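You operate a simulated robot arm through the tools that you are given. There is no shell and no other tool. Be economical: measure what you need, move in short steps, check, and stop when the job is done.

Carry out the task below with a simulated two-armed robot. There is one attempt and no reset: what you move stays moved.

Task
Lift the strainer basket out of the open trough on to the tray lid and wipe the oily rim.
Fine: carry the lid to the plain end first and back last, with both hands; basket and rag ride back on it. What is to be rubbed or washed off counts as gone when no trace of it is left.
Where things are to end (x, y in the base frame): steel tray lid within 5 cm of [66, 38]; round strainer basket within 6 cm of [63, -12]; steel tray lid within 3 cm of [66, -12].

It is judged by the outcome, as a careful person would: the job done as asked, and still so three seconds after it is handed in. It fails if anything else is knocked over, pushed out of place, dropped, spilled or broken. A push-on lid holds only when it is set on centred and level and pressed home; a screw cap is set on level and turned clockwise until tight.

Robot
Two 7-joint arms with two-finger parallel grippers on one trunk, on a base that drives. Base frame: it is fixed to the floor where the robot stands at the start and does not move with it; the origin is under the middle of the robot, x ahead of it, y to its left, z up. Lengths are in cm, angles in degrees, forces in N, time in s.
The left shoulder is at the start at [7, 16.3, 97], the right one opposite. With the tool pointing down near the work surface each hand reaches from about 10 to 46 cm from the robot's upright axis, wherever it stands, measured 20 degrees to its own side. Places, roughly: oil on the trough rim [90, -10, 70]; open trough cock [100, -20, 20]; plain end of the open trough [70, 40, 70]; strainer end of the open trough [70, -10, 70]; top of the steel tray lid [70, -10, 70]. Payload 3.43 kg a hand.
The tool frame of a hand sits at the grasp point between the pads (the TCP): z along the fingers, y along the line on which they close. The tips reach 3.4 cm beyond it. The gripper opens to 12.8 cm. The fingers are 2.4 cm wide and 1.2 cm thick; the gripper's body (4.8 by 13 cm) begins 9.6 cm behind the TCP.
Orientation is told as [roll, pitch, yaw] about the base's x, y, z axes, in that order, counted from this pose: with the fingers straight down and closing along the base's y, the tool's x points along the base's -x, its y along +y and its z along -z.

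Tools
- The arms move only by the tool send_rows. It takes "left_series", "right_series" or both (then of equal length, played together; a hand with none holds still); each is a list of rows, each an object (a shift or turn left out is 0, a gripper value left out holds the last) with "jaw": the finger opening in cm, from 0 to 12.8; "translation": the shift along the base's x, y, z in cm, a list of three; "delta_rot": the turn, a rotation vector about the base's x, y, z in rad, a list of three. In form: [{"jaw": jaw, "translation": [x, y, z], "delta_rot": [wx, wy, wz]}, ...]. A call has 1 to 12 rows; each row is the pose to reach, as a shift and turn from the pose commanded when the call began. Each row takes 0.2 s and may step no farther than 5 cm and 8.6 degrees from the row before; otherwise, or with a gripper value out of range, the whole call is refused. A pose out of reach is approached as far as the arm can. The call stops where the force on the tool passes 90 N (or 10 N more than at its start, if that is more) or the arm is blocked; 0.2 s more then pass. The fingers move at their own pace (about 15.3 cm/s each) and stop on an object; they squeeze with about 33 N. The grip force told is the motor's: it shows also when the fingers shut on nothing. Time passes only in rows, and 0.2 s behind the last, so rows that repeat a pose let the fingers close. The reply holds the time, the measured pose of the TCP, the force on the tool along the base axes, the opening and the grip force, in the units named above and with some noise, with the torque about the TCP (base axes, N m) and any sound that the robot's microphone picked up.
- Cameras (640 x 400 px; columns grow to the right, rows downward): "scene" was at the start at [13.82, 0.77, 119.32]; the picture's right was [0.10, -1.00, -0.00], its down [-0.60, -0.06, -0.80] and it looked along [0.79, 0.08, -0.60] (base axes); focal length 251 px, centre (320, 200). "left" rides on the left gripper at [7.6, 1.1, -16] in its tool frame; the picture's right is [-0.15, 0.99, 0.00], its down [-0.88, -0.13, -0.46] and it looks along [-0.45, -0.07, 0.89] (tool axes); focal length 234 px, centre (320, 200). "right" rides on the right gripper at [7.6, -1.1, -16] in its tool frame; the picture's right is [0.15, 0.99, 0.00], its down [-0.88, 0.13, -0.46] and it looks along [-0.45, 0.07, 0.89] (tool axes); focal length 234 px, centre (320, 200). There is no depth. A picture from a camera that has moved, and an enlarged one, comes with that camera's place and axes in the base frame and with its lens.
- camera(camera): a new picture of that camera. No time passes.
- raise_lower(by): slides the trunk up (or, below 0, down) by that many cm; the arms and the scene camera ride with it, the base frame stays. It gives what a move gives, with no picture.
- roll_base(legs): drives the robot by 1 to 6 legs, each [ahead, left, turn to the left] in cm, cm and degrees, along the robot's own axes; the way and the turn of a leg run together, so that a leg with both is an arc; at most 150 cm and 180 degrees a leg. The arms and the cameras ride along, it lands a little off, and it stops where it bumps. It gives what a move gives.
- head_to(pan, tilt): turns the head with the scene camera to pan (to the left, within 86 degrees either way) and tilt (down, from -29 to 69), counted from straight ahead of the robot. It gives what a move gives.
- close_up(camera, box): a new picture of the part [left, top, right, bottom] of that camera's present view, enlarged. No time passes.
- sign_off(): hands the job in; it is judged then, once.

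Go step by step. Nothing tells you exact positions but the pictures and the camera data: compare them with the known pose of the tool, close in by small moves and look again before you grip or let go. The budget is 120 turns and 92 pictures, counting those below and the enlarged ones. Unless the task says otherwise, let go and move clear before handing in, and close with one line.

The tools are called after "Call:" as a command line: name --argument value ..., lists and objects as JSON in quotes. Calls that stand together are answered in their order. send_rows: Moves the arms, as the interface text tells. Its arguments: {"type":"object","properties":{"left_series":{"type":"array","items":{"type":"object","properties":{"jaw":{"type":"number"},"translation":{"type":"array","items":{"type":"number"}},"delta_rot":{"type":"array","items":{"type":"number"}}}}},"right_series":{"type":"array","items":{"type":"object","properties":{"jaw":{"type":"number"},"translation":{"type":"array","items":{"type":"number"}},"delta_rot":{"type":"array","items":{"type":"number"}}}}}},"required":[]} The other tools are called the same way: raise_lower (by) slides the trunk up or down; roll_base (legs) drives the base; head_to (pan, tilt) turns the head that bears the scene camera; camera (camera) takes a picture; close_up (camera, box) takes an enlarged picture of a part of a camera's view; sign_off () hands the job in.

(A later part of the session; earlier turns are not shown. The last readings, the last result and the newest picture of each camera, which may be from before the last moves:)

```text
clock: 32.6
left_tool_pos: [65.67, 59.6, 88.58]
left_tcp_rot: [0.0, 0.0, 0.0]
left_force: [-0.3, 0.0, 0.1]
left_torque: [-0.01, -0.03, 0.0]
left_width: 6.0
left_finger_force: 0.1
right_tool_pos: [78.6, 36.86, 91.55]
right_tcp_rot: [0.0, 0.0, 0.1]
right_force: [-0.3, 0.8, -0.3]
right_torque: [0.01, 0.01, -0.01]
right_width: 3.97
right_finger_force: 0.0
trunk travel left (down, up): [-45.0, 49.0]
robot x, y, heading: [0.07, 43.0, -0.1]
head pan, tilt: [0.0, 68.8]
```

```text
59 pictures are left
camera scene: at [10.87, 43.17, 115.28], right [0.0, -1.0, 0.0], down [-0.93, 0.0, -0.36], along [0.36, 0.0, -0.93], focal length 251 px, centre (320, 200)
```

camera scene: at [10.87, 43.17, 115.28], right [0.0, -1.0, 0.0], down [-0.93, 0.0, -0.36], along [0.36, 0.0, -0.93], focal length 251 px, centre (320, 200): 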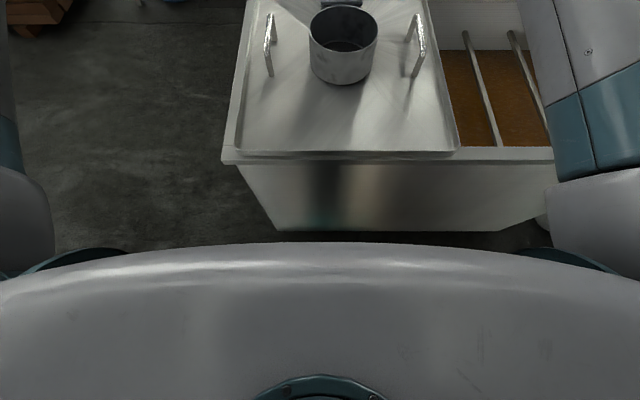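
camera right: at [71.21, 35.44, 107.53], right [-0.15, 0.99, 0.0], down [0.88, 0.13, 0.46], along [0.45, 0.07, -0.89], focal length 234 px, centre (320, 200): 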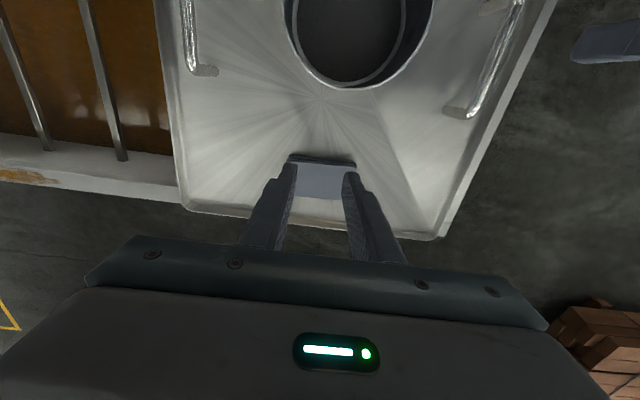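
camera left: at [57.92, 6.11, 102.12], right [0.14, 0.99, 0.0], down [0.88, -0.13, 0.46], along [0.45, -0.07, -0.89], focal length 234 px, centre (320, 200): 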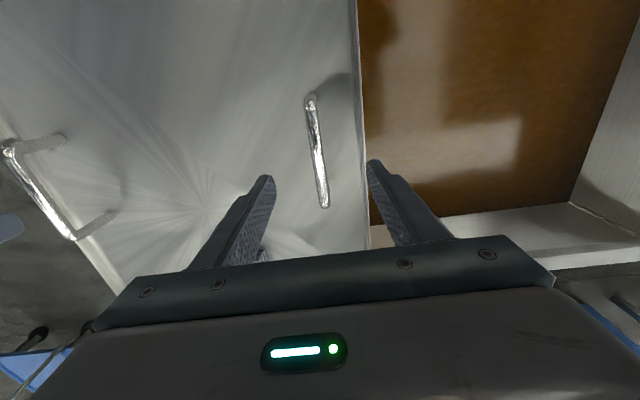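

The base could be tight, so I'll test the arm's reach first. I'll open wide and hover over the rag.

Call:
send_rows --right_series '[{"translation": [3, 0.2, -2], "jaw": 12.8}, {"translation": [6, 0.5, -5]}, {"translation": [7.4, 0.7, -9]}, {"translation": [7.4, 0.7, -11]}, {"translation": [7.4, 0.7, -11]}]'

Call:
camera --camera "right"

Call:
head_to --pan -8 --tilt 40

Call:
close_up --camera "scene" --box '[240, 120, 360, 195]'

```text
clock: 33.8
left_tool_pos: [65.73, 59.57, 88.62]
left_tcp_rot: [-0.1, 0.0, 0.1]
left_force: [0.3, -0.3, -0.7]
left_torque: [0.01, 0.03, -0.01]
left_width: 6.01
left_finger_force: 0.0
right_tool_pos: [81.65, 35.57, 81.39]
right_tcp_rot: [0.2, 0.0, 0.1]
right_force: [0.0, 0.0, 0.4]
right_torque: [-0.02, 0.01, -0.02]
right_width: 12.8
right_finger_force: 0.0
right hand out of reach, approached as far as the arm can: row 1, 2, 3, 4, 5
trunk travel left (down, up): [-45.0, 49.0]
robot x, y, heading: [-0.07, 43.29, -0.1]
head pan, tilt: [0.0, 68.8]
```

```text
58 pictures are left
camera right: at [74.29, 34.36, 97.44], right [-0.15, 0.99, 0.0], down [0.88, 0.13, 0.46], along [0.45, 0.07, -0.89], focal length 234 px, centre (320, 200)
```

right: 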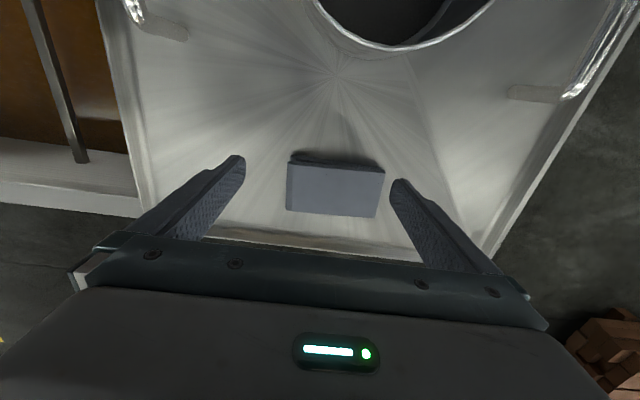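

```text
clock: 34.7
left_tool_pos: [65.66, 59.56, 88.52]
left_tcp_rot: [-0.1, 0.0, 0.0]
left_force: [-0.4, -0.5, -0.1]
left_torque: [-0.01, -0.02, 0.0]
left_width: 6.01
left_finger_force: 0.1
right_tool_pos: [81.69, 35.64, 81.44]
right_tcp_rot: [0.0, 0.0, 0.1]
right_force: [0.3, 0.2, 0.0]
right_torque: [0.03, 0.0, -0.02]
right_width: 12.77
right_finger_force: 0.0
trunk travel left (down, up): [-45.0, 49.0]
robot x, y, heading: [0.39, 43.09, -0.2]
head pan, tilt: [-8.0, 40.0]
```

```text
5.33 times, centred on (300, 158) of scene
camera zoom: at [13.7, 41.99, 118.87], right [-0.14, -0.99, 0.0], down [-0.64, 0.09, -0.77], along [0.76, -0.11, -0.64], focal length 1339 px, centre (427, 427)
```

zoom: 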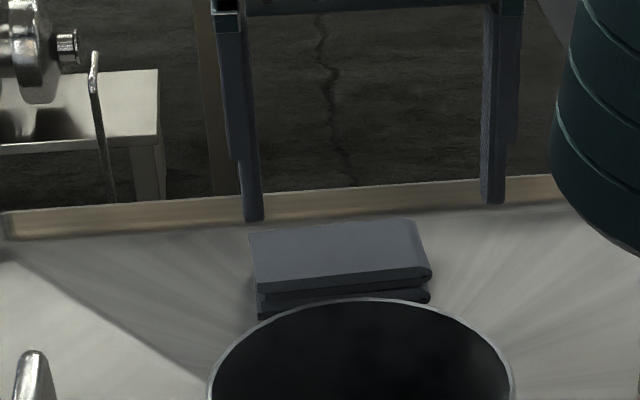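

The arm stops at x≈82 with the fingers straight down. I'll tilt the hand forward by about 30° to gain reach, instead of pushing the base toward the trough.

Call:
send_rows --right_series '[{"delta_rot": [0, -0.13, 0]}, {"delta_rot": [0, -0.26, 0]}, {"delta_rot": [0, -0.39, 0]}, {"delta_rot": [0, -0.52, 0]}, {"delta_rot": [0, -0.52, 0]}]'

Call:
camera --camera "right"

```text
clock: 35.9
left_tool_pos: [65.73, 59.58, 88.5]
left_tcp_rot: [-0.1, -0.1, 0.0]
left_force: [0.7, 0.4, -0.3]
left_torque: [0.02, 0.01, -0.02]
left_width: 5.98
left_finger_force: 0.0
right_tool_pos: [81.65, 35.7, 81.45]
right_tcp_rot: [0.0, -29.8, 0.1]
right_force: [0.0, -0.2, 0.3]
right_torque: [-0.04, -0.03, -0.01]
right_width: 12.8
right_finger_force: 0.0
trunk travel left (down, up): [-45.0, 49.0]
robot x, y, heading: [0.04, 43.12, 0.2]
head pan, tilt: [-8.0, 40.0]
```

```text
56 pictures are left
camera right: at [67.38, 34.47, 91.66], right [-0.13, 0.99, -0.07], down [0.54, 0.13, 0.83], along [0.83, 0.07, -0.55], focal length 234 px, centre (320, 200)
```

right: 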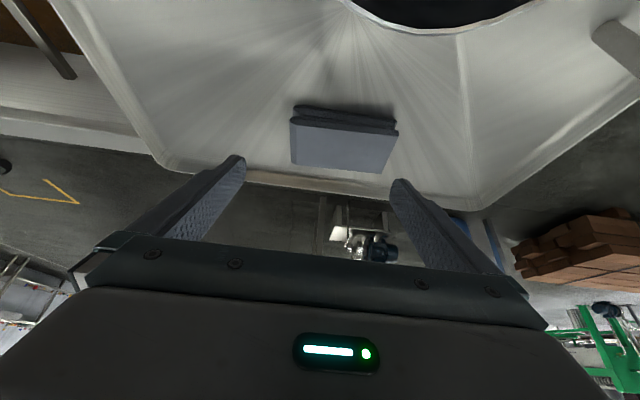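

The tilt worked. I'll move over the rag centre at (85.3, 37.6), and look before descending.

Call:
send_rows --right_series '[{"translation": [2, 1, -1]}, {"translation": [3.6, 1.9, -2.4]}, {"translation": [3.6, 1.9, -2.4]}]'

Call:
camera --camera "right"

Call:
close_up --camera "scene" --box '[240, 120, 360, 195]'

```text
clock: 36.7
left_tool_pos: [65.58, 59.43, 88.67]
left_tcp_rot: [0.0, 0.1, 0.0]
left_force: [0.0, -0.6, -0.5]
left_torque: [0.0, 0.01, 0.0]
left_width: 5.98
left_finger_force: 0.1
right_tool_pos: [85.3, 37.66, 79.33]
right_tcp_rot: [0.0, -29.9, 0.2]
right_force: [-0.4, 0.0, -0.4]
right_torque: [0.02, -0.01, 0.02]
right_width: 12.79
right_finger_force: 0.1
trunk travel left (down, up): [-45.0, 49.0]
robot x, y, heading: [0.07, 43.19, -0.0]
head pan, tilt: [-8.0, 40.0]
```

```text
55 pictures are left
camera right: at [70.89, 36.4, 89.32], right [-0.13, 0.99, -0.07], down [0.54, 0.13, 0.83], along [0.83, 0.07, -0.55], focal length 234 px, centre (320, 200)
```

right: 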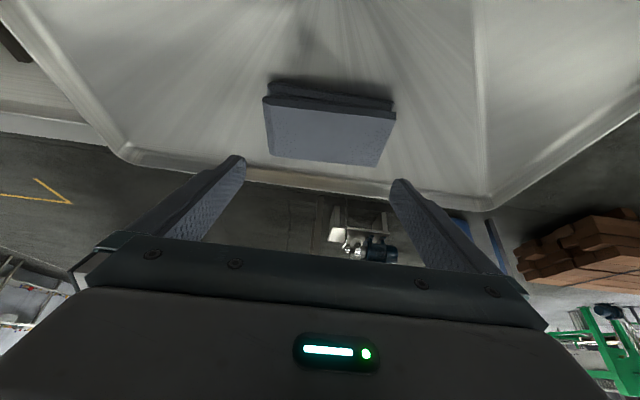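

```text
5.33 times, centred on (300, 158) of scene
camera zoom: at [13.67, 41.97, 118.89], right [-0.14, -0.99, 0.0], down [-0.64, 0.09, -0.77], along [0.76, -0.11, -0.64], focal length 1339 px, centre (427, 427)
```

zoom: 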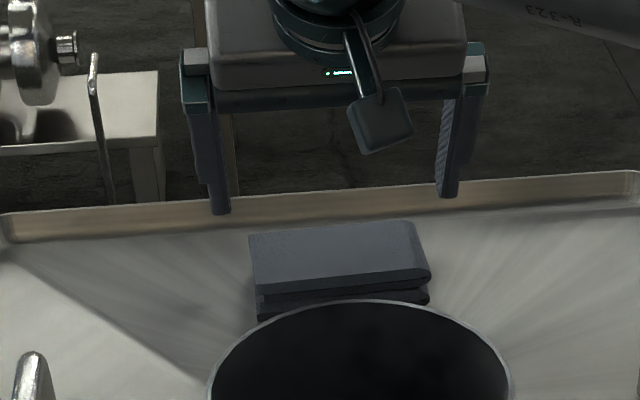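

The fingers straddle the rag evenly. I'll lower to TCP z≈75 and grip.

Call:
send_rows --right_series '[{"translation": [-0.5, 0.1, -2]}, {"translation": [-0.9, 0.1, -3.6]}, {"translation": [-0.9, 0.1, -4.4]}, {"translation": [-0.9, 0.1, -4.4]}]'

Call:
close_up --camera "scene" --box '[240, 120, 360, 195]'

Call:
camera --camera "right"

```text
clock: 37.7
left_tool_pos: [65.7, 59.52, 88.66]
left_tcp_rot: [-0.1, 0.0, 0.1]
left_force: [0.6, 0.0, 0.4]
left_torque: [0.03, 0.0, 0.04]
left_width: 6.01
left_finger_force: 0.0
right_tool_pos: [84.58, 37.68, 74.88]
right_tcp_rot: [0.0, -29.8, 0.1]
right_force: [-0.7, 0.3, 0.0]
right_torque: [0.02, -0.02, 0.0]
right_width: 12.81
right_finger_force: 0.3
trunk travel left (down, up): [-45.0, 49.0]
robot x, y, heading: [-0.18, 43.43, -0.1]
head pan, tilt: [-8.0, 40.0]
```

```text
5.33 times, centred on (300, 158) of scene
camera zoom: at [13.69, 41.99, 118.88], right [-0.14, -0.99, 0.0], down [-0.64, 0.09, -0.77], along [0.76, -0.11, -0.64], focal length 1339 px, centre (427, 427)
```

zoom: 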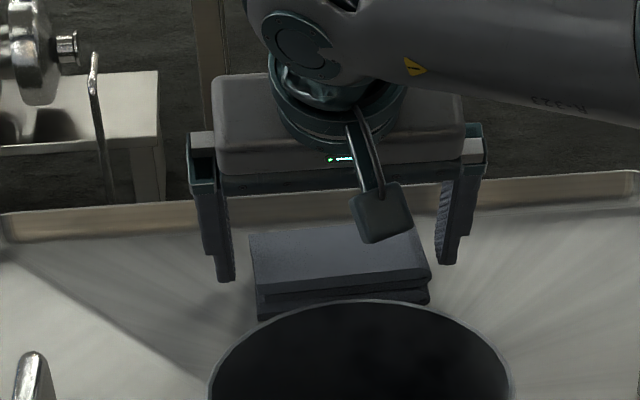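

```text
52 pictures are left
camera right: at [70.09, 36.57, 84.91], right [-0.13, 0.99, -0.07], down [0.54, 0.13, 0.83], along [0.83, 0.07, -0.55], focal length 234 px, centre (320, 200)
```

right: 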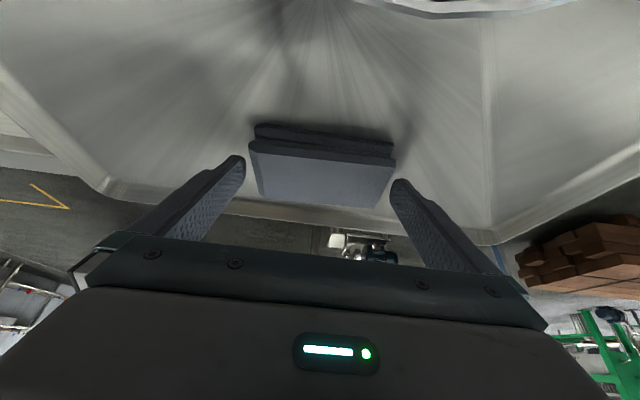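

Call:
send_rows --right_series '[{"jaw": 8}, {"jaw": 5}, {"jaw": 5}, {"jaw": 5}]'

Call:
close_up --camera "scene" --box '[240, 120, 360, 195]'

```text
clock: 38.7
left_tool_pos: [65.61, 59.64, 88.6]
left_tcp_rot: [-0.2, 0.0, 0.0]
left_force: [-1.0, -0.5, -0.7]
left_torque: [0.01, 0.01, 0.02]
left_width: 6.0
left_finger_force: 0.0
right_tool_pos: [84.5, 37.75, 74.83]
right_tcp_rot: [0.0, -29.8, 0.0]
right_force: [0.4, -0.3, 0.1]
right_torque: [0.0, -0.03, 0.03]
right_width: 10.87
right_finger_force: 32.6
trunk travel left (down, up): [-45.0, 49.0]
robot x, y, heading: [-0.08, 43.16, 0.2]
head pan, tilt: [-8.0, 40.0]
```

```text
5.33 times, centred on (300, 158) of scene
camera zoom: at [13.7, 41.99, 118.88], right [-0.14, -0.99, 0.0], down [-0.64, 0.09, -0.77], along [0.76, -0.11, -0.64], focal length 1339 px, centre (427, 427)
```

zoom: 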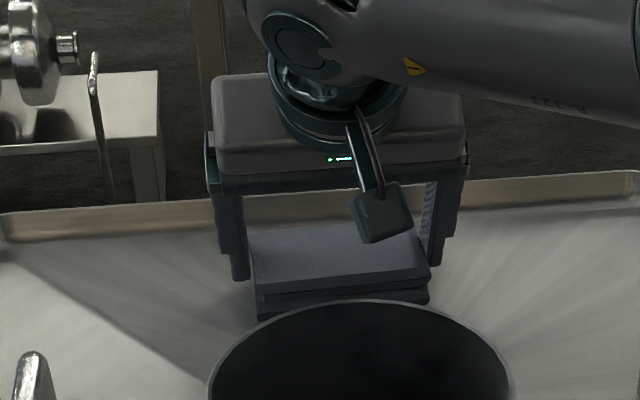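

The rag is gripped at 10.9 cm. I'll lift it.

Call:
send_rows --right_series '[{"translation": [0, 0, 1]}, {"translation": [0, 0, 3]}, {"translation": [0, 0, 6]}, {"translation": [-1, 0, 10]}, {"translation": [-1, 0, 10]}]'

Call:
camera --camera "right"

Call:
camera --camera "scene"

```text
clock: 39.9
left_tool_pos: [65.6, 59.57, 88.53]
left_tcp_rot: [-0.1, 0.2, 0.1]
left_force: [0.9, 0.6, 0.3]
left_torque: [0.0, -0.06, 0.01]
left_width: 5.98
left_finger_force: 0.0
right_tool_pos: [83.49, 37.82, 85.03]
right_tcp_rot: [0.0, -29.7, 0.1]
right_force: [-0.5, -0.9, -0.7]
right_torque: [0.03, -0.02, -0.01]
right_width: 10.87
right_finger_force: 32.9
trunk travel left (down, up): [-45.0, 49.0]
robot x, y, heading: [0.04, 43.03, 0.1]
head pan, tilt: [-8.0, 40.0]
```

```text
50 pictures are left
camera right: at [69.02, 36.68, 95.02], right [-0.13, 0.99, -0.07], down [0.54, 0.13, 0.83], along [0.83, 0.07, -0.55], focal length 234 px, centre (320, 200)
```

right: 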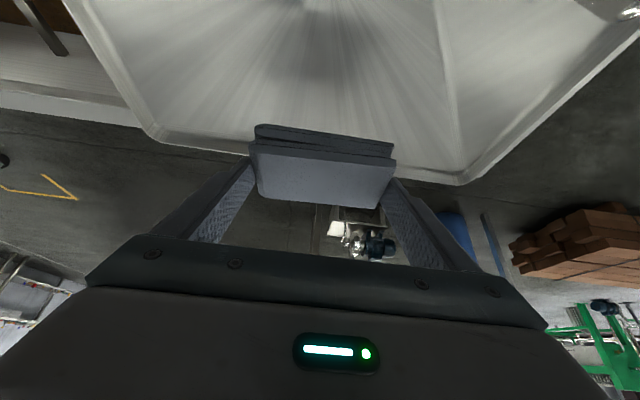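

```text
49 pictures are left
camera scene: at [13.77, 41.98, 118.87], right [-0.14, -0.99, 0.0], down [-0.64, 0.09, -0.77], along [0.76, -0.11, -0.64], focal length 251 px, centre (320, 200)
```

scene: 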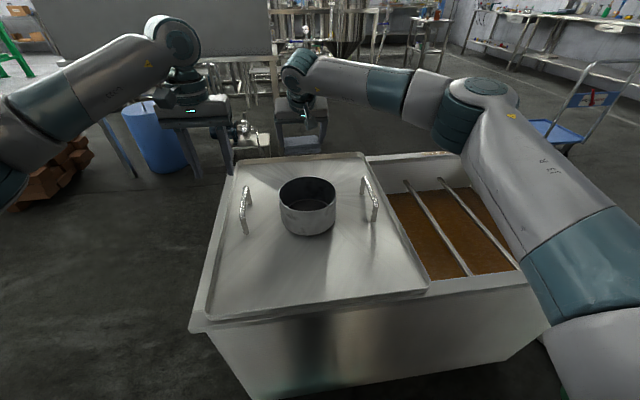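

The rag is held. I'll drive right to bring the right arm opposite the oily patch; the left fingertips at z≈85 pass above the basket rim at ≈79.

Call:
roll_base --legs '[[0, -41, 0]]'

Call:
head_to --pan -12 --tilt 34

Call:
camera --camera "scene"

Call:
camera --camera "right"

```text
clock: 42.5
left_tool_pos: [65.62, 17.69, 88.61]
left_tcp_rot: [0.0, 0.0, -0.1]
left_force: [-0.9, 0.4, 0.0]
left_torque: [0.05, 0.0, -0.02]
left_width: 6.04
left_finger_force: 0.1
right_tool_pos: [83.34, -3.9, 84.96]
right_tcp_rot: [0.2, -29.8, -0.1]
right_force: [-0.7, -0.4, -0.7]
right_torque: [0.06, 0.0, 0.01]
right_width: 10.88
right_finger_force: 32.7
trunk travel left (down, up): [-45.0, 49.0]
robot x, y, heading: [0.07, 1.8, -0.3]
head pan, tilt: [-8.0, 40.0]
```

```text
clock: 43.2
left_tool_pos: [65.69, 17.85, 88.51]
left_tcp_rot: [-0.1, 0.0, -0.1]
left_force: [0.1, -0.6, 1.1]
left_torque: [0.02, -0.01, -0.01]
left_width: 6.0
left_finger_force: 0.1
right_tool_pos: [83.32, -3.87, 85.05]
right_tcp_rot: [-0.1, -29.8, 0.0]
right_force: [0.4, 0.4, -0.1]
right_torque: [0.02, -0.01, -0.03]
right_width: 10.89
right_finger_force: 32.8
trunk travel left (down, up): [-45.0, 49.0]
robot x, y, heading: [0.46, 1.56, -0.1]
head pan, tilt: [-12.0, 34.0]
```

```text
48 pictures are left
camera scene: at [13.94, -0.33, 119.79], right [-0.21, -0.98, 0.0], down [-0.55, 0.12, -0.83], along [0.81, -0.17, -0.56], focal length 251 px, centre (320, 200)
```

scene: 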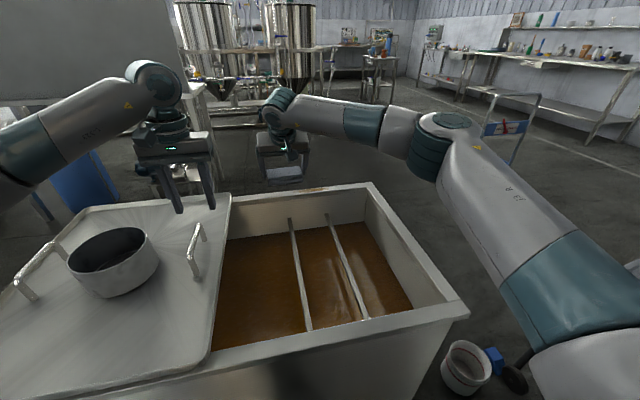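

```text
47 pictures are left
camera right: at [68.96, -5.05, 95.05], right [-0.13, 0.99, -0.07], down [0.54, 0.13, 0.83], along [0.83, 0.07, -0.55], focal length 234 px, centre (320, 200)
```

right: 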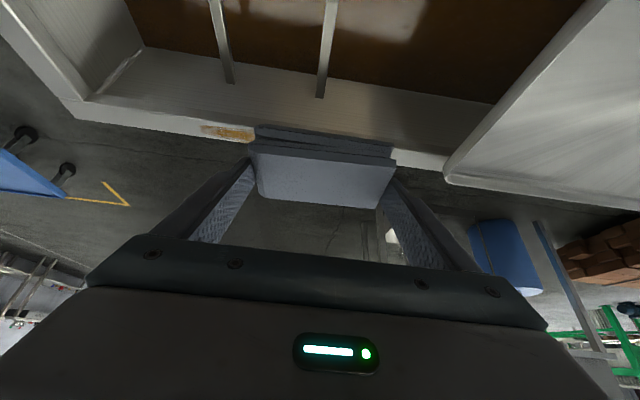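

Call:
close_up --camera "scene" --box '[240, 150, 400, 250]'

Call:
close_up --camera "right" --box '[80, 80, 400, 220]'

```text
4.00 times, centred on (320, 200) of scene
camera zoom: at [13.94, -0.33, 119.79], right [-0.21, -0.98, 0.0], down [-0.55, 0.12, -0.83], along [0.81, -0.17, -0.56], focal length 1005 px, centre (320, 200)
```

zoom: 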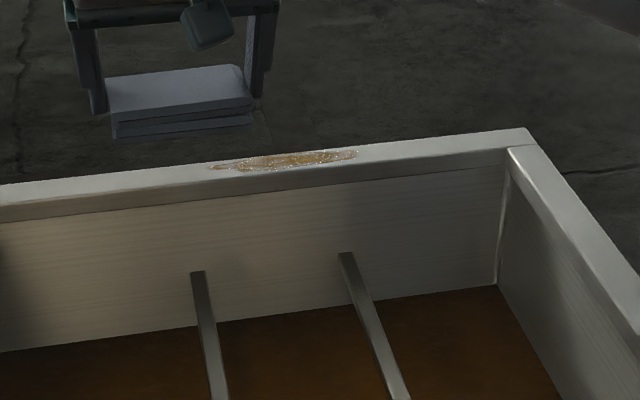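

```text
2.00 times, centred on (240, 150) of right
camera zoom: at [68.96, -5.05, 95.05], right [-0.13, 0.99, -0.07], down [0.54, 0.13, 0.83], along [0.83, 0.07, -0.55], focal length 468 px, centre (480, 300)
```

zoom: 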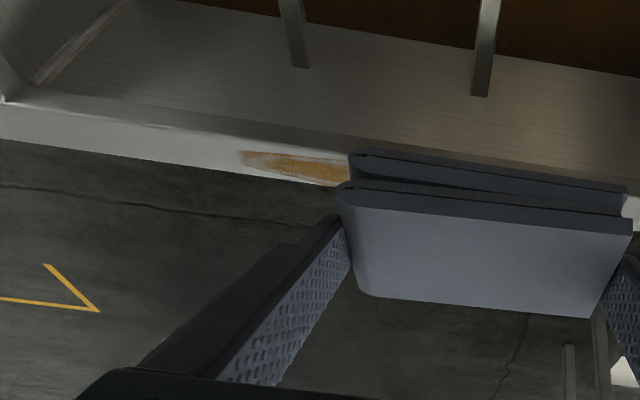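

The oil spans y -20.7 to -6.6 and x 92 to 94.5 on the far rim, at z≈70. I'll move the rag over the rim just left of it.

Call:
send_rows --right_series '[{"translation": [3, 0.5, -1]}, {"translation": [6, 1, -3]}, {"translation": [9.1, 1, -5]}, {"translation": [9.1, 1, -7.5]}, {"translation": [9.1, 1, -7.5]}]'

Call:
close_up --camera "scene" --box '[240, 150, 400, 250]'

```text
clock: 44.4
left_tool_pos: [65.67, 17.92, 88.52]
left_tcp_rot: [0.0, 0.0, 0.0]
left_force: [0.3, -0.3, 0.0]
left_torque: [-0.02, 0.0, 0.0]
left_width: 6.01
left_finger_force: 0.2
right_tool_pos: [92.38, -2.69, 77.32]
right_tcp_rot: [0.0, -29.8, 0.0]
right_force: [0.3, 0.2, -0.7]
right_torque: [0.02, -0.01, -0.03]
right_width: 10.87
right_finger_force: 33.4
trunk travel left (down, up): [-45.0, 49.0]
robot x, y, heading: [0.07, 1.46, 0.1]
head pan, tilt: [-12.0, 34.0]
```

```text
4.00 times, centred on (320, 200) of scene
camera zoom: at [13.92, -0.29, 119.8], right [-0.21, -0.98, 0.0], down [-0.55, 0.12, -0.83], along [0.81, -0.17, -0.56], focal length 1005 px, centre (320, 200)
```

zoom: 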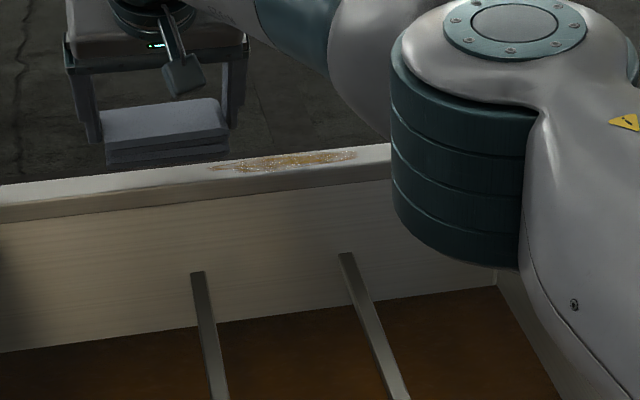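

In reach. I'll lower to light contact.

Call:
send_rows --right_series '[{"translation": [0, 0, -1.5]}, {"translation": [0, 0, -2.5]}, {"translation": [0, 0, -3]}, {"translation": [0, 0, -3]}]'

```text
clock: 45.4
left_tool_pos: [65.68, 17.81, 88.43]
left_tcp_rot: [-0.1, 0.0, 0.0]
left_force: [-0.1, 0.6, -0.2]
left_torque: [0.02, 0.01, -0.01]
left_width: 5.99
left_finger_force: 0.1
right_tool_pos: [92.41, -2.78, 74.53]
right_tcp_rot: [0.0, -29.9, -0.1]
right_force: [-0.1, 0.1, 0.0]
right_torque: [-0.04, -0.01, 0.0]
right_width: 10.88
right_finger_force: 32.7
trunk travel left (down, up): [-45.0, 49.0]
robot x, y, heading: [0.04, 1.53, 0.1]
head pan, tilt: [-12.0, 34.0]
```

Call:
send_rows --right_series '[{"translation": [0, 0, -0.3]}, {"translation": [0, 0, -0.6]}, {"translation": [0, 0, -0.6]}]'

```text
clock: 46.2
left_tool_pos: [65.5, 17.79, 88.89]
left_tcp_rot: [-0.1, -0.2, -0.2]
left_force: [-0.4, -0.3, 0.7]
left_torque: [-0.01, -0.01, -0.05]
left_width: 5.99
left_finger_force: 0.0
right_tool_pos: [92.43, -2.83, 74.36]
right_tcp_rot: [0.0, -30.3, 0.1]
right_force: [5.7, 0.2, 22.7]
right_torque: [-0.22, -0.17, 0.07]
right_width: 10.86
right_finger_force: 33.0
trunk travel left (down, up): [-45.0, 49.0]
robot x, y, heading: [0.21, 1.6, 0.0]
head pan, tilt: [-12.0, 34.0]
```

Contact is made at 22 N. I'll ease slightly and wipe along the rim to y≈-24 and back.

Call:
send_rows --right_series '[{"translation": [0, -1.5, 0.15]}, {"translation": [0, -4.5, 0.15]}, {"translation": [0, -7.5, 0.15]}, {"translation": [0, -10.5, 0.15]}, {"translation": [0, -13.5, 0.15]}, {"translation": [0, -16.5, 0.15]}, {"translation": [0, -19.5, 0.15]}, {"translation": [0, -22, 0.15]}, {"translation": [0, -22, 0.15]}]'

Call:
close_up --camera "scene" --box '[240, 150, 400, 250]'

Call:
camera --camera "right"

```text
clock: 48.2
left_tool_pos: [65.52, 17.94, 88.76]
left_tcp_rot: [-0.2, -0.2, -0.1]
left_force: [0.1, -0.2, 0.5]
left_torque: [0.01, 0.04, 0.0]
left_width: 5.98
left_finger_force: 0.0
right_tool_pos: [92.16, -24.86, 74.52]
right_tcp_rot: [0.0, -30.1, 0.1]
right_force: [0.0, 7.8, 23.7]
right_torque: [0.58, -0.18, 0.08]
right_width: 10.88
right_finger_force: 32.9
trunk travel left (down, up): [-45.0, 49.0]
robot x, y, heading: [0.33, 1.53, 0.4]
head pan, tilt: [-12.0, 34.0]
```

```text
4.00 times, centred on (320, 200) of scene
camera zoom: at [13.59, -0.17, 119.84], right [-0.21, -0.98, 0.0], down [-0.54, 0.12, -0.83], along [0.81, -0.17, -0.56], focal length 1005 px, centre (320, 200)
```

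zoom: 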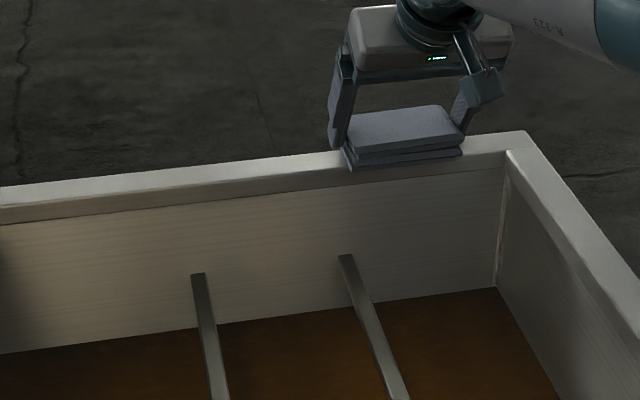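

```text
42 pictures are left
camera right: at [77.8, -25.96, 84.37], right [-0.13, 0.99, -0.07], down [0.53, 0.13, 0.84], along [0.84, 0.07, -0.54], focal length 234 px, centre (320, 200)
```

right: 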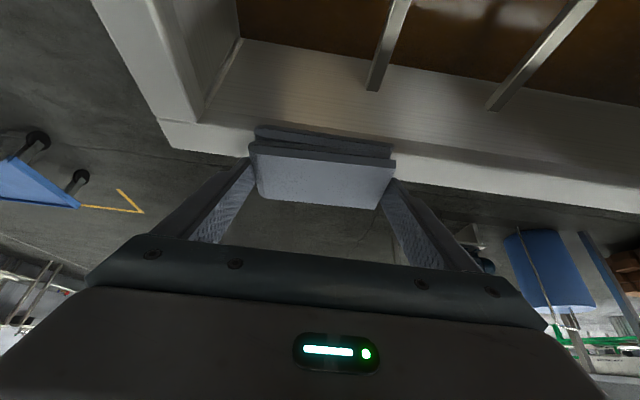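

One stroke looks to have taken it off. I'll make a return stroke, then one more slightly nearer, to be sure.

Call:
send_rows --right_series '[{"translation": [0.6, 3, 0]}, {"translation": [0.6, 6, 0]}, {"translation": [0.6, 9, 0]}, {"translation": [0.6, 12, 0]}, {"translation": [0.6, 15, 0]}, {"translation": [0.6, 18, 0]}, {"translation": [0.6, 21, 0]}, {"translation": [0.6, 22, 0]}]'

Call:
send_rows --right_series '[{"translation": [-1.6, -2, 0]}, {"translation": [-1.6, -5, 0]}, {"translation": [-1.6, -8, 0]}, {"translation": [-1.6, -11, 0]}, {"translation": [-1.6, -14, 0]}, {"translation": [-1.6, -17, 0]}, {"translation": [-1.6, -20, 0]}, {"translation": [-1.6, -22, 0]}, {"translation": [-1.6, -22, 0]}]'

Call:
send_rows --right_series '[{"translation": [0, 0, 2]}, {"translation": [-2, 0, 5]}, {"translation": [-5, 0, 9]}, {"translation": [-6, 0, 11]}, {"translation": [-6, 0, 11]}]'

Call:
close_up --camera "scene" --box '[240, 150, 400, 250]'

Call:
camera --camera "right"

```text
clock: 50.0
left_tool_pos: [65.48, 17.89, 88.72]
left_tcp_rot: [-0.1, -0.1, -0.1]
left_force: [-0.1, 0.5, 1.4]
left_torque: [0.02, 0.03, -0.04]
left_width: 6.0
left_finger_force: 0.0
right_tool_pos: [92.91, -2.92, 74.33]
right_tcp_rot: [0.0, -30.0, -0.1]
right_force: [1.3, -5.5, 19.9]
right_torque: [-1.15, -0.19, -0.03]
right_width: 10.88
right_finger_force: 33.7
trunk travel left (down, up): [-45.0, 49.0]
robot x, y, heading: [0.05, 1.66, -0.2]
head pan, tilt: [-12.0, 34.0]
```

```text
clock: 52.0
left_tool_pos: [65.55, 17.82, 88.62]
left_tcp_rot: [-0.2, -0.1, -0.1]
left_force: [0.2, 0.1, 0.3]
left_torque: [0.01, 0.01, -0.01]
left_width: 6.0
left_finger_force: 0.0
right_tool_pos: [91.43, -24.95, 74.23]
right_tcp_rot: [-0.1, -29.9, 0.0]
right_force: [-0.8, 5.1, 14.0]
right_torque: [0.35, -0.32, 0.13]
right_width: 10.88
right_finger_force: 33.0
trunk travel left (down, up): [-45.0, 49.0]
robot x, y, heading: [0.19, 1.84, 0.2]
head pan, tilt: [-12.0, 34.0]
```

```text
clock: 53.2
left_tool_pos: [65.74, 17.78, 88.58]
left_tcp_rot: [-0.1, 0.0, -0.1]
left_force: [0.5, -0.8, 0.7]
left_torque: [0.01, -0.02, 0.01]
left_width: 6.0
left_finger_force: 0.1
right_tool_pos: [85.41, -24.97, 85.07]
right_tcp_rot: [0.0, -29.8, 0.1]
right_force: [0.2, -0.4, 0.0]
right_torque: [0.01, 0.02, 0.02]
right_width: 10.87
right_finger_force: 33.4
trunk travel left (down, up): [-45.0, 49.0]
robot x, y, heading: [-0.25, 1.77, 0.1]
head pan, tilt: [-12.0, 34.0]
```

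```text
4.00 times, centred on (320, 200) of scene
camera zoom: at [13.95, -0.37, 119.79], right [-0.21, -0.98, 0.0], down [-0.55, 0.12, -0.83], along [0.81, -0.17, -0.56], focal length 1005 px, centre (320, 200)
```

zoom: 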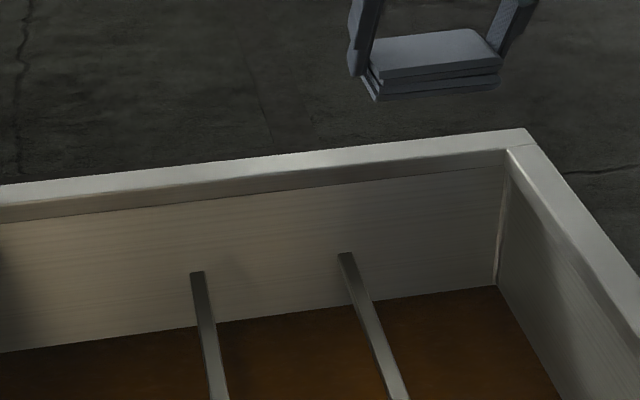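

```text
40 pictures are left
camera right: at [71.07, -26.14, 95.13], right [-0.13, 0.99, -0.07], down [0.54, 0.13, 0.83], along [0.83, 0.07, -0.55], focal length 234 px, centre (320, 200)
```

right: 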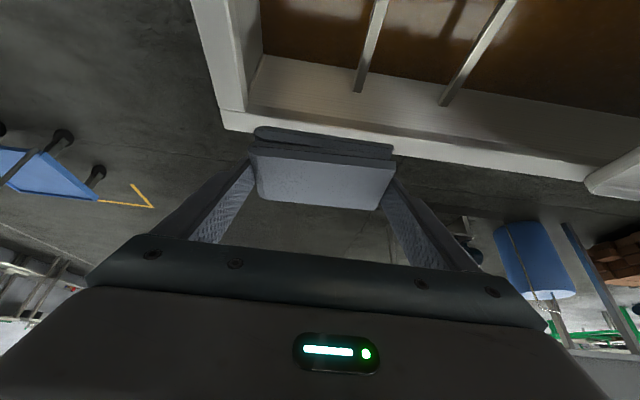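

The rim looks clean; I'll enlarge further to confirm.

Call:
close_up --camera "scene" --box '[280, 172, 344, 212]'

```text
10.00 times, centred on (312, 192) of scene
camera zoom: at [13.95, -0.37, 119.79], right [-0.21, -0.98, 0.0], down [-0.55, 0.12, -0.83], along [0.81, -0.17, -0.56], focal length 2511 px, centre (400, 280)
```

zoom: 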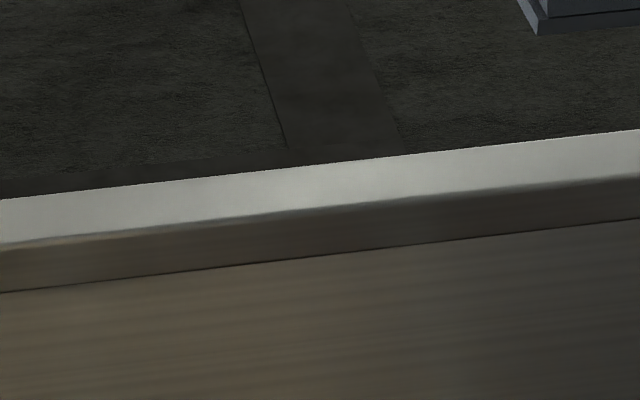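

The rim is clean. I'll carry the rag back to its place on the lid.

Call:
send_rows --right_series '[{"translation": [-0.5, 4, 0]}, {"translation": [-1, 8, 0]}, {"translation": [-1.5, 12, 0]}, {"translation": [-1.9, 16, 0]}, {"translation": [-1.9, 20, 0]}, {"translation": [-1.9, 21.1, 0]}, {"translation": [-1.9, 21.1, 0]}]'

Call:
roll_base --legs '[[0, 41.3, 0]]'

Call:
camera --camera "right"

Call:
camera --camera "scene"

```text
clock: 54.8
left_tool_pos: [65.75, 17.84, 88.55]
left_tcp_rot: [-0.2, 0.1, 0.0]
left_force: [-0.8, -0.5, 0.4]
left_torque: [0.0, 0.02, 0.0]
left_width: 5.98
left_finger_force: 0.0
right_tool_pos: [83.51, -3.93, 85.14]
right_tcp_rot: [0.0, -29.8, -0.1]
right_force: [0.6, -0.3, 0.1]
right_torque: [0.02, -0.01, 0.01]
right_width: 10.86
right_finger_force: 33.4
trunk travel left (down, up): [-45.0, 49.0]
robot x, y, heading: [0.27, 1.34, -0.0]
head pan, tilt: [-12.0, 34.0]
```

```text
clock: 57.3
left_tool_pos: [65.64, 58.75, 88.52]
left_tcp_rot: [-0.1, 0.0, -0.1]
left_force: [-0.3, 0.7, -0.3]
left_torque: [-0.05, -0.01, -0.01]
left_width: 5.97
left_finger_force: 0.0
right_tool_pos: [83.53, 37.09, 85.09]
right_tcp_rot: [-0.1, -29.8, 0.2]
right_force: [-0.2, -0.3, -0.1]
right_torque: [-0.02, 0.03, -0.01]
right_width: 10.88
right_finger_force: 33.0
trunk travel left (down, up): [-45.0, 49.0]
robot x, y, heading: [0.38, 42.35, 0.0]
head pan, tilt: [-12.0, 34.0]
```

```text
38 pictures are left
camera right: at [69.15, 35.9, 95.13], right [-0.13, 0.99, -0.07], down [0.54, 0.13, 0.83], along [0.83, 0.07, -0.55], focal length 234 px, centre (320, 200)
```

right: 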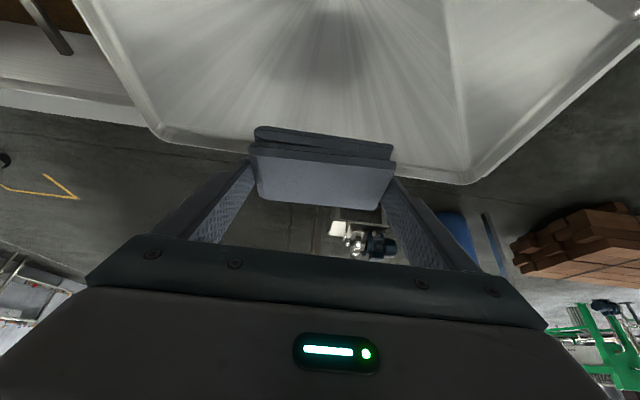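

```text
37 pictures are left
camera scene: at [13.95, 40.53, 119.79], right [-0.21, -0.98, 0.0], down [-0.55, 0.12, -0.83], along [0.81, -0.17, -0.56], focal length 251 px, centre (320, 200)
```

scene: 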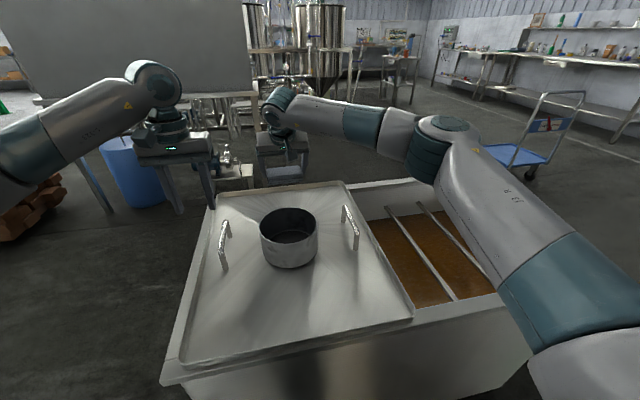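

Call:
send_rows --right_series '[{"translation": [0.5, 0.6, -3]}, {"translation": [0.5, 0.6, -6]}, {"translation": [0.5, 0.6, -8.5]}, {"translation": [0.5, 0.6, -9.8]}, {"translation": [0.5, 0.6, -10.2]}, {"translation": [0.5, 0.6, -10.2]}]'

Call:
close_up --camera "scene" --box '[220, 140, 340, 215]'

```text
clock: 58.7
left_tool_pos: [65.6, 58.7, 88.54]
left_tcp_rot: [-0.1, 0.0, 0.0]
left_force: [0.1, 0.4, 0.2]
left_torque: [-0.01, -0.01, -0.03]
left_width: 5.97
left_finger_force: 0.1
right_tool_pos: [83.97, 37.65, 74.81]
right_tcp_rot: [0.0, -29.8, 0.1]
right_force: [0.2, -0.2, -0.3]
right_torque: [0.0, -0.02, 0.0]
right_width: 10.85
right_finger_force: 32.4
trunk travel left (down, up): [-45.0, 49.0]
robot x, y, heading: [0.07, 42.41, -0.2]
head pan, tilt: [-12.0, 34.0]
```

```text
5.33 times, centred on (280, 178) of scene
camera zoom: at [13.94, 40.47, 119.79], right [-0.21, -0.98, 0.0], down [-0.55, 0.12, -0.83], along [0.81, -0.17, -0.56], focal length 1339 px, centre (533, 320)
```

zoom: 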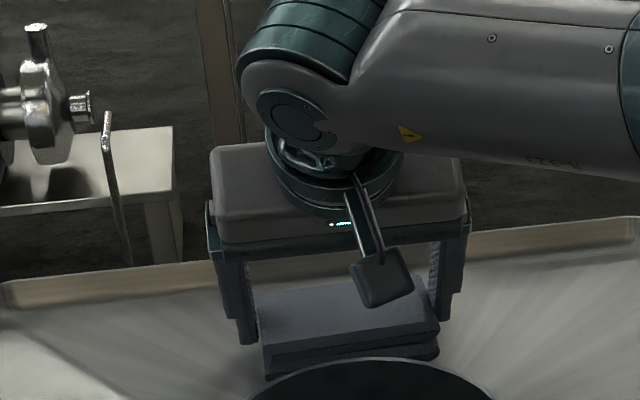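

No contact force yet; I'll lower a little further to touch, then release and rise.

Call:
send_rows --right_series '[{"translation": [0, 0, -0.2]}, {"translation": [0, 0, -0.4]}, {"translation": [0, 0, -0.4]}]'

```text
clock: 59.5
left_tool_pos: [65.56, 58.71, 88.63]
left_tcp_rot: [-0.1, 0.0, 0.1]
left_force: [0.0, -0.3, 0.2]
left_torque: [0.01, 0.02, 0.0]
left_width: 6.01
left_finger_force: 0.0
right_tool_pos: [84.11, 37.62, 74.7]
right_tcp_rot: [0.0, -30.0, 0.2]
right_force: [4.5, 0.1, 10.8]
right_torque: [-0.29, -0.39, 0.12]
right_width: 10.85
right_finger_force: 33.3
trunk travel left (down, up): [-45.0, 49.0]
robot x, y, heading: [-0.06, 42.58, 0.2]
head pan, tilt: [-12.0, 34.0]
```

Call:
send_rows --right_series '[{"jaw": 12.8}, {"jaw": 12.8}, {"translation": [0, 0, 3]}, {"translation": [-1, 0, 7]}, {"translation": [-4, 0, 11]}, {"translation": [-7, 0, 14]}]'

Call:
send_rows --right_series '[{"translation": [-3, -2, 0], "delta_rot": [0, 0.13, 0], "jaw": 6}, {"translation": [-6, -5, 0], "delta_rot": [0, 0.26, 0]}, {"translation": [-9, -8, 0], "delta_rot": [0, 0.39, 0]}, {"translation": [-11, -12, 0], "delta_rot": [0, 0.52, 0]}, {"translation": [-11.5, -16.5, 0], "delta_rot": [0, 0.52, 0]}, {"translation": [-11.5, -16.5, 0], "delta_rot": [0, 0.52, 0]}]'

Call:
camera --camera "scene"

```text
clock: 60.9
left_tool_pos: [65.63, 58.76, 88.57]
left_tcp_rot: [-0.1, -0.1, -0.1]
left_force: [-0.6, 0.2, 0.0]
left_torque: [-0.01, -0.04, 0.02]
left_width: 5.98
left_finger_force: 0.0
right_tool_pos: [76.87, 37.47, 88.48]
right_tcp_rot: [-0.1, -29.8, 0.0]
right_force: [-0.8, 0.5, 0.5]
right_torque: [-0.01, -0.02, -0.01]
right_width: 12.81
right_finger_force: 0.1
trunk travel left (down, up): [-45.0, 49.0]
robot x, y, heading: [0.04, 42.54, -0.0]
head pan, tilt: [-12.0, 34.0]
```

```text
clock: 62.3
left_tool_pos: [65.64, 58.89, 88.62]
left_tcp_rot: [-0.1, 0.0, 0.0]
left_force: [-0.1, 0.4, 0.6]
left_torque: [-0.01, 0.05, -0.02]
left_width: 5.99
left_finger_force: 0.0
right_tool_pos: [65.77, 21.13, 88.56]
right_tcp_rot: [0.0, 0.1, 0.1]
right_force: [-0.2, -1.0, 1.0]
right_torque: [-0.03, 0.02, 0.0]
right_width: 5.99
right_finger_force: 0.0
trunk travel left (down, up): [-45.0, 49.0]
robot x, y, heading: [0.12, 42.25, -0.2]
head pan, tilt: [-12.0, 34.0]
```

```text
35 pictures are left
camera scene: at [13.97, 40.56, 119.79], right [-0.21, -0.98, 0.0], down [-0.55, 0.12, -0.83], along [0.81, -0.17, -0.56], focal length 251 px, centre (320, 200)
```

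scene: 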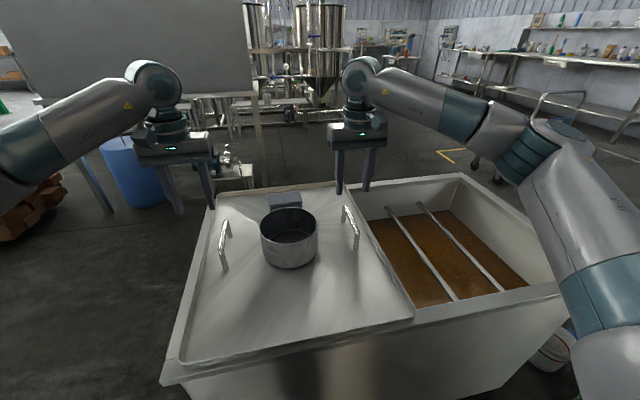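

The rag is back on the lid beside the basket. Now I'll line up both hands with the handles.

Call:
send_rows --left_series '[{"translation": [0, -2, 0], "jaw": 8}, {"translation": [0, -4.2, -2.5]}, {"translation": [0, -4.2, -2.5]}]' --right_series '[{"translation": [0, -0.2, 0], "jaw": 8}, {"translation": [0, -0.5, -2.5]}, {"translation": [0, -0.5, -2.5]}]'

Call:
camera --camera "left"

Call:
camera --camera "right"

```text
clock: 63.1
left_tool_pos: [65.62, 54.67, 86.06]
left_tcp_rot: [-0.2, 0.0, 0.0]
left_force: [-0.3, -0.3, 0.0]
left_torque: [-0.02, 0.0, -0.01]
left_width: 8.0
left_finger_force: 0.1
right_tool_pos: [65.57, 20.67, 86.24]
right_tcp_rot: [0.0, 0.1, 0.1]
right_force: [-0.2, 0.5, -0.3]
right_torque: [-0.01, 0.02, 0.0]
right_width: 7.98
right_finger_force: 0.1
trunk travel left (down, up): [-45.0, 49.0]
robot x, y, heading: [0.11, 42.28, -0.2]
head pan, tilt: [-12.0, 34.0]
```

```text
34 pictures are left
camera left: at [57.93, 55.75, 102.06], right [0.15, 0.99, 0.0], down [0.88, -0.13, 0.46], along [0.45, -0.07, -0.89], focal length 234 px, centre (320, 200)
```

left: 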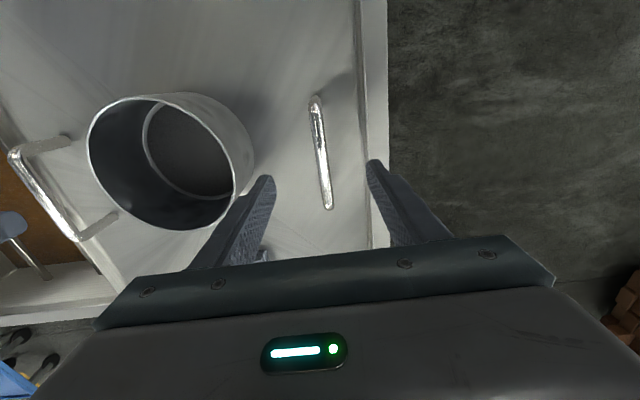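

```text
33 pictures are left
camera right: at [58.08, 19.5, 102.06], right [-0.15, 0.99, 0.0], down [0.88, 0.13, 0.46], along [0.45, 0.07, -0.89], focal length 234 px, centre (320, 200)
```

right: 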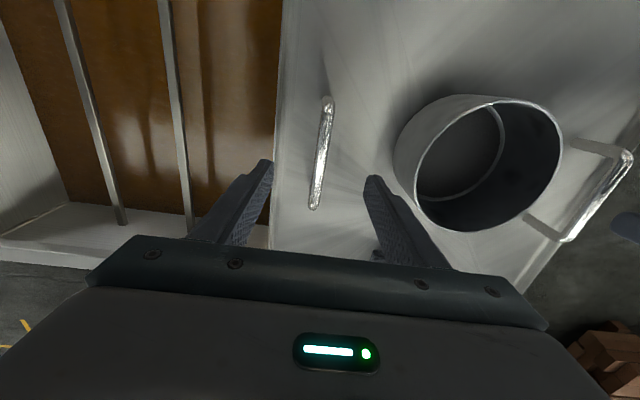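

Both hands are aligned with the handles and clear of the basket. I'll descend and grip.

Call:
send_rows --left_series '[{"translation": [0, 0.1, -4.5]}, {"translation": [0, 0.1, -9.3]}, {"translation": [0, 0.1, -9.3]}, {"translation": [0, 0.1, -9.3], "jaw": 0}, {"translation": [0, 0.1, -9.3], "jaw": 0}, {"translation": [0, 0.1, -9.3], "jaw": 0}, {"translation": [0, 0.1, -9.3], "jaw": 0}]' --right_series '[{"translation": [0, 0.1, -4.5]}, {"translation": [0, 0.1, -9.5]}, {"translation": [0, 0.1, -9.5]}, {"translation": [0, 0.1, -9.5], "jaw": 0}, {"translation": [0, 0.1, -9.5], "jaw": 0}, {"translation": [0, 0.1, -9.5], "jaw": 0}, {"translation": [0, 0.1, -9.5], "jaw": 0}]'

Call:
send_rows --left_series '[{"translation": [0, 0, 0.5]}, {"translation": [0, 0, 1]}, {"translation": [0, 0, 2]}, {"translation": [0, 0, 2]}]' --right_series '[{"translation": [0, 0, 0.5]}, {"translation": [0, 0, 1]}, {"translation": [0, 0, 2]}, {"translation": [0, 0, 2]}]'

Call:
camera --camera "scene"

```text
clock: 64.7
left_tool_pos: [65.82, 54.6, 76.82]
left_tcp_rot: [-0.1, 0.0, 0.0]
left_force: [0.0, 0.5, -0.5]
left_torque: [-0.01, -0.19, -0.16]
left_width: 1.36
left_finger_force: 32.8
right_tool_pos: [65.5, 20.53, 76.71]
right_tcp_rot: [0.1, 0.0, 0.2]
right_force: [-2.4, 3.7, 0.0]
right_torque: [0.05, -0.31, -0.28]
right_width: 1.38
right_finger_force: 32.4
trunk travel left (down, up): [-45.0, 49.0]
robot x, y, heading: [0.06, 42.48, -0.1]
head pan, tilt: [-12.0, 34.0]
```

```text
clock: 65.7
left_tool_pos: [65.83, 54.67, 78.65]
left_tcp_rot: [0.0, 0.0, 0.1]
left_force: [1.7, 3.9, -8.4]
left_torque: [0.0, 0.21, 0.17]
left_width: 1.35
left_finger_force: 32.5
right_tool_pos: [65.54, 20.59, 78.64]
right_tcp_rot: [0.0, 0.1, -0.1]
right_force: [-1.4, -4.1, -7.6]
right_torque: [0.05, -0.08, 0.26]
right_width: 1.36
right_finger_force: 32.9
trunk travel left (down, up): [-45.0, 49.0]
robot x, y, heading: [0.17, 42.47, 0.2]
head pan, tilt: [-12.0, 34.0]
```

```text
32 pictures are left
camera scene: at [14.13, 40.45, 119.76], right [-0.21, -0.98, 0.0], down [-0.55, 0.12, -0.83], along [0.81, -0.17, -0.56], focal length 251 px, centre (320, 200)
```

scene: 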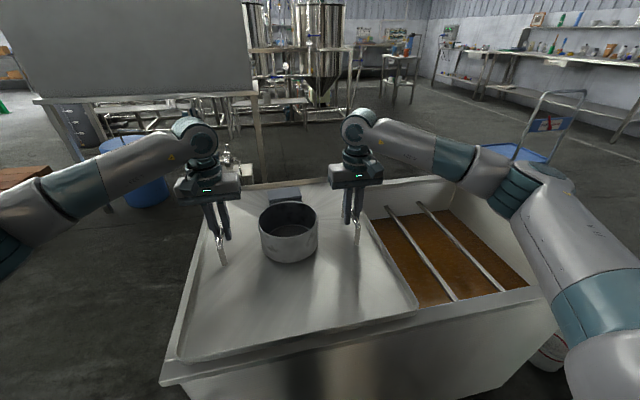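

Level, about 16 N in total. I'll raise it a bit and drive 49.7 cm right.

Call:
send_rows --left_series '[{"translation": [0, 0, 1]}, {"translation": [0, 0, 2]}, {"translation": [0, 0, 2.5]}, {"translation": [0, 0, 2.5]}]' --right_series '[{"translation": [0, 0, 1]}, {"translation": [0, 0, 2]}, {"translation": [0, 0, 2.5]}, {"translation": [0, 0, 2.5]}]'

Call:
roll_base --legs '[[0, -25, 0], [0, -24.7, 0]]'

Call:
camera --camera "scene"

```text
clock: 66.7
left_tool_pos: [65.79, 54.6, 81.25]
left_tcp_rot: [0.0, 0.1, 0.0]
left_force: [2.0, 11.3, -7.4]
left_torque: [-0.03, 0.05, 0.26]
left_width: 1.38
left_finger_force: 33.3
right_tool_pos: [65.58, 20.77, 80.96]
right_tcp_rot: [-0.1, 0.0, 0.0]
right_force: [-2.1, -11.2, -6.9]
right_torque: [-0.03, 0.04, 0.32]
right_width: 1.35
right_finger_force: 33.3
trunk travel left (down, up): [-45.0, 49.0]
robot x, y, heading: [0.02, 42.62, 0.1]
head pan, tilt: [-12.0, 34.0]
```

```text
clock: 70.0
left_tool_pos: [65.9, 4.8, 81.08]
left_tcp_rot: [0.1, 0.1, 0.3]
left_force: [2.7, 22.7, -7.3]
left_torque: [0.08, 0.25, 0.33]
left_width: 1.37
left_finger_force: 32.6
right_tool_pos: [66.01, -29.1, 81.05]
right_tcp_rot: [0.0, 0.1, 0.4]
right_force: [-2.4, -23.4, -7.7]
right_torque: [0.0, -0.11, 0.33]
right_width: 1.37
right_finger_force: 33.3
trunk travel left (down, up): [-45.0, 49.0]
robot x, y, heading: [0.05, -7.5, 0.6]
head pan, tilt: [-12.0, 34.0]
```

```text
31 pictures are left
camera scene: at [14.36, -9.71, 119.77], right [-0.2, -0.98, 0.0], down [-0.55, 0.11, -0.83], along [0.81, -0.17, -0.56], focal length 251 px, centre (320, 200)
```

scene: 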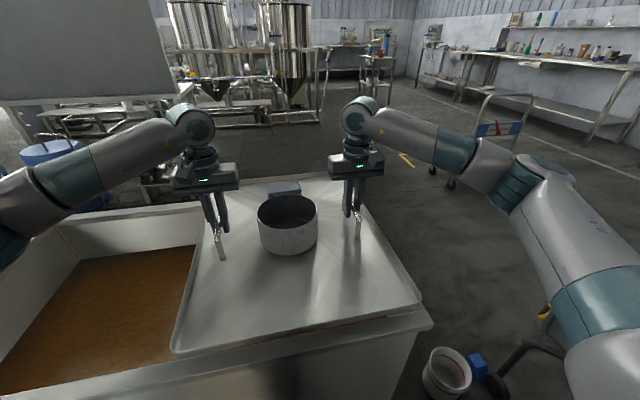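

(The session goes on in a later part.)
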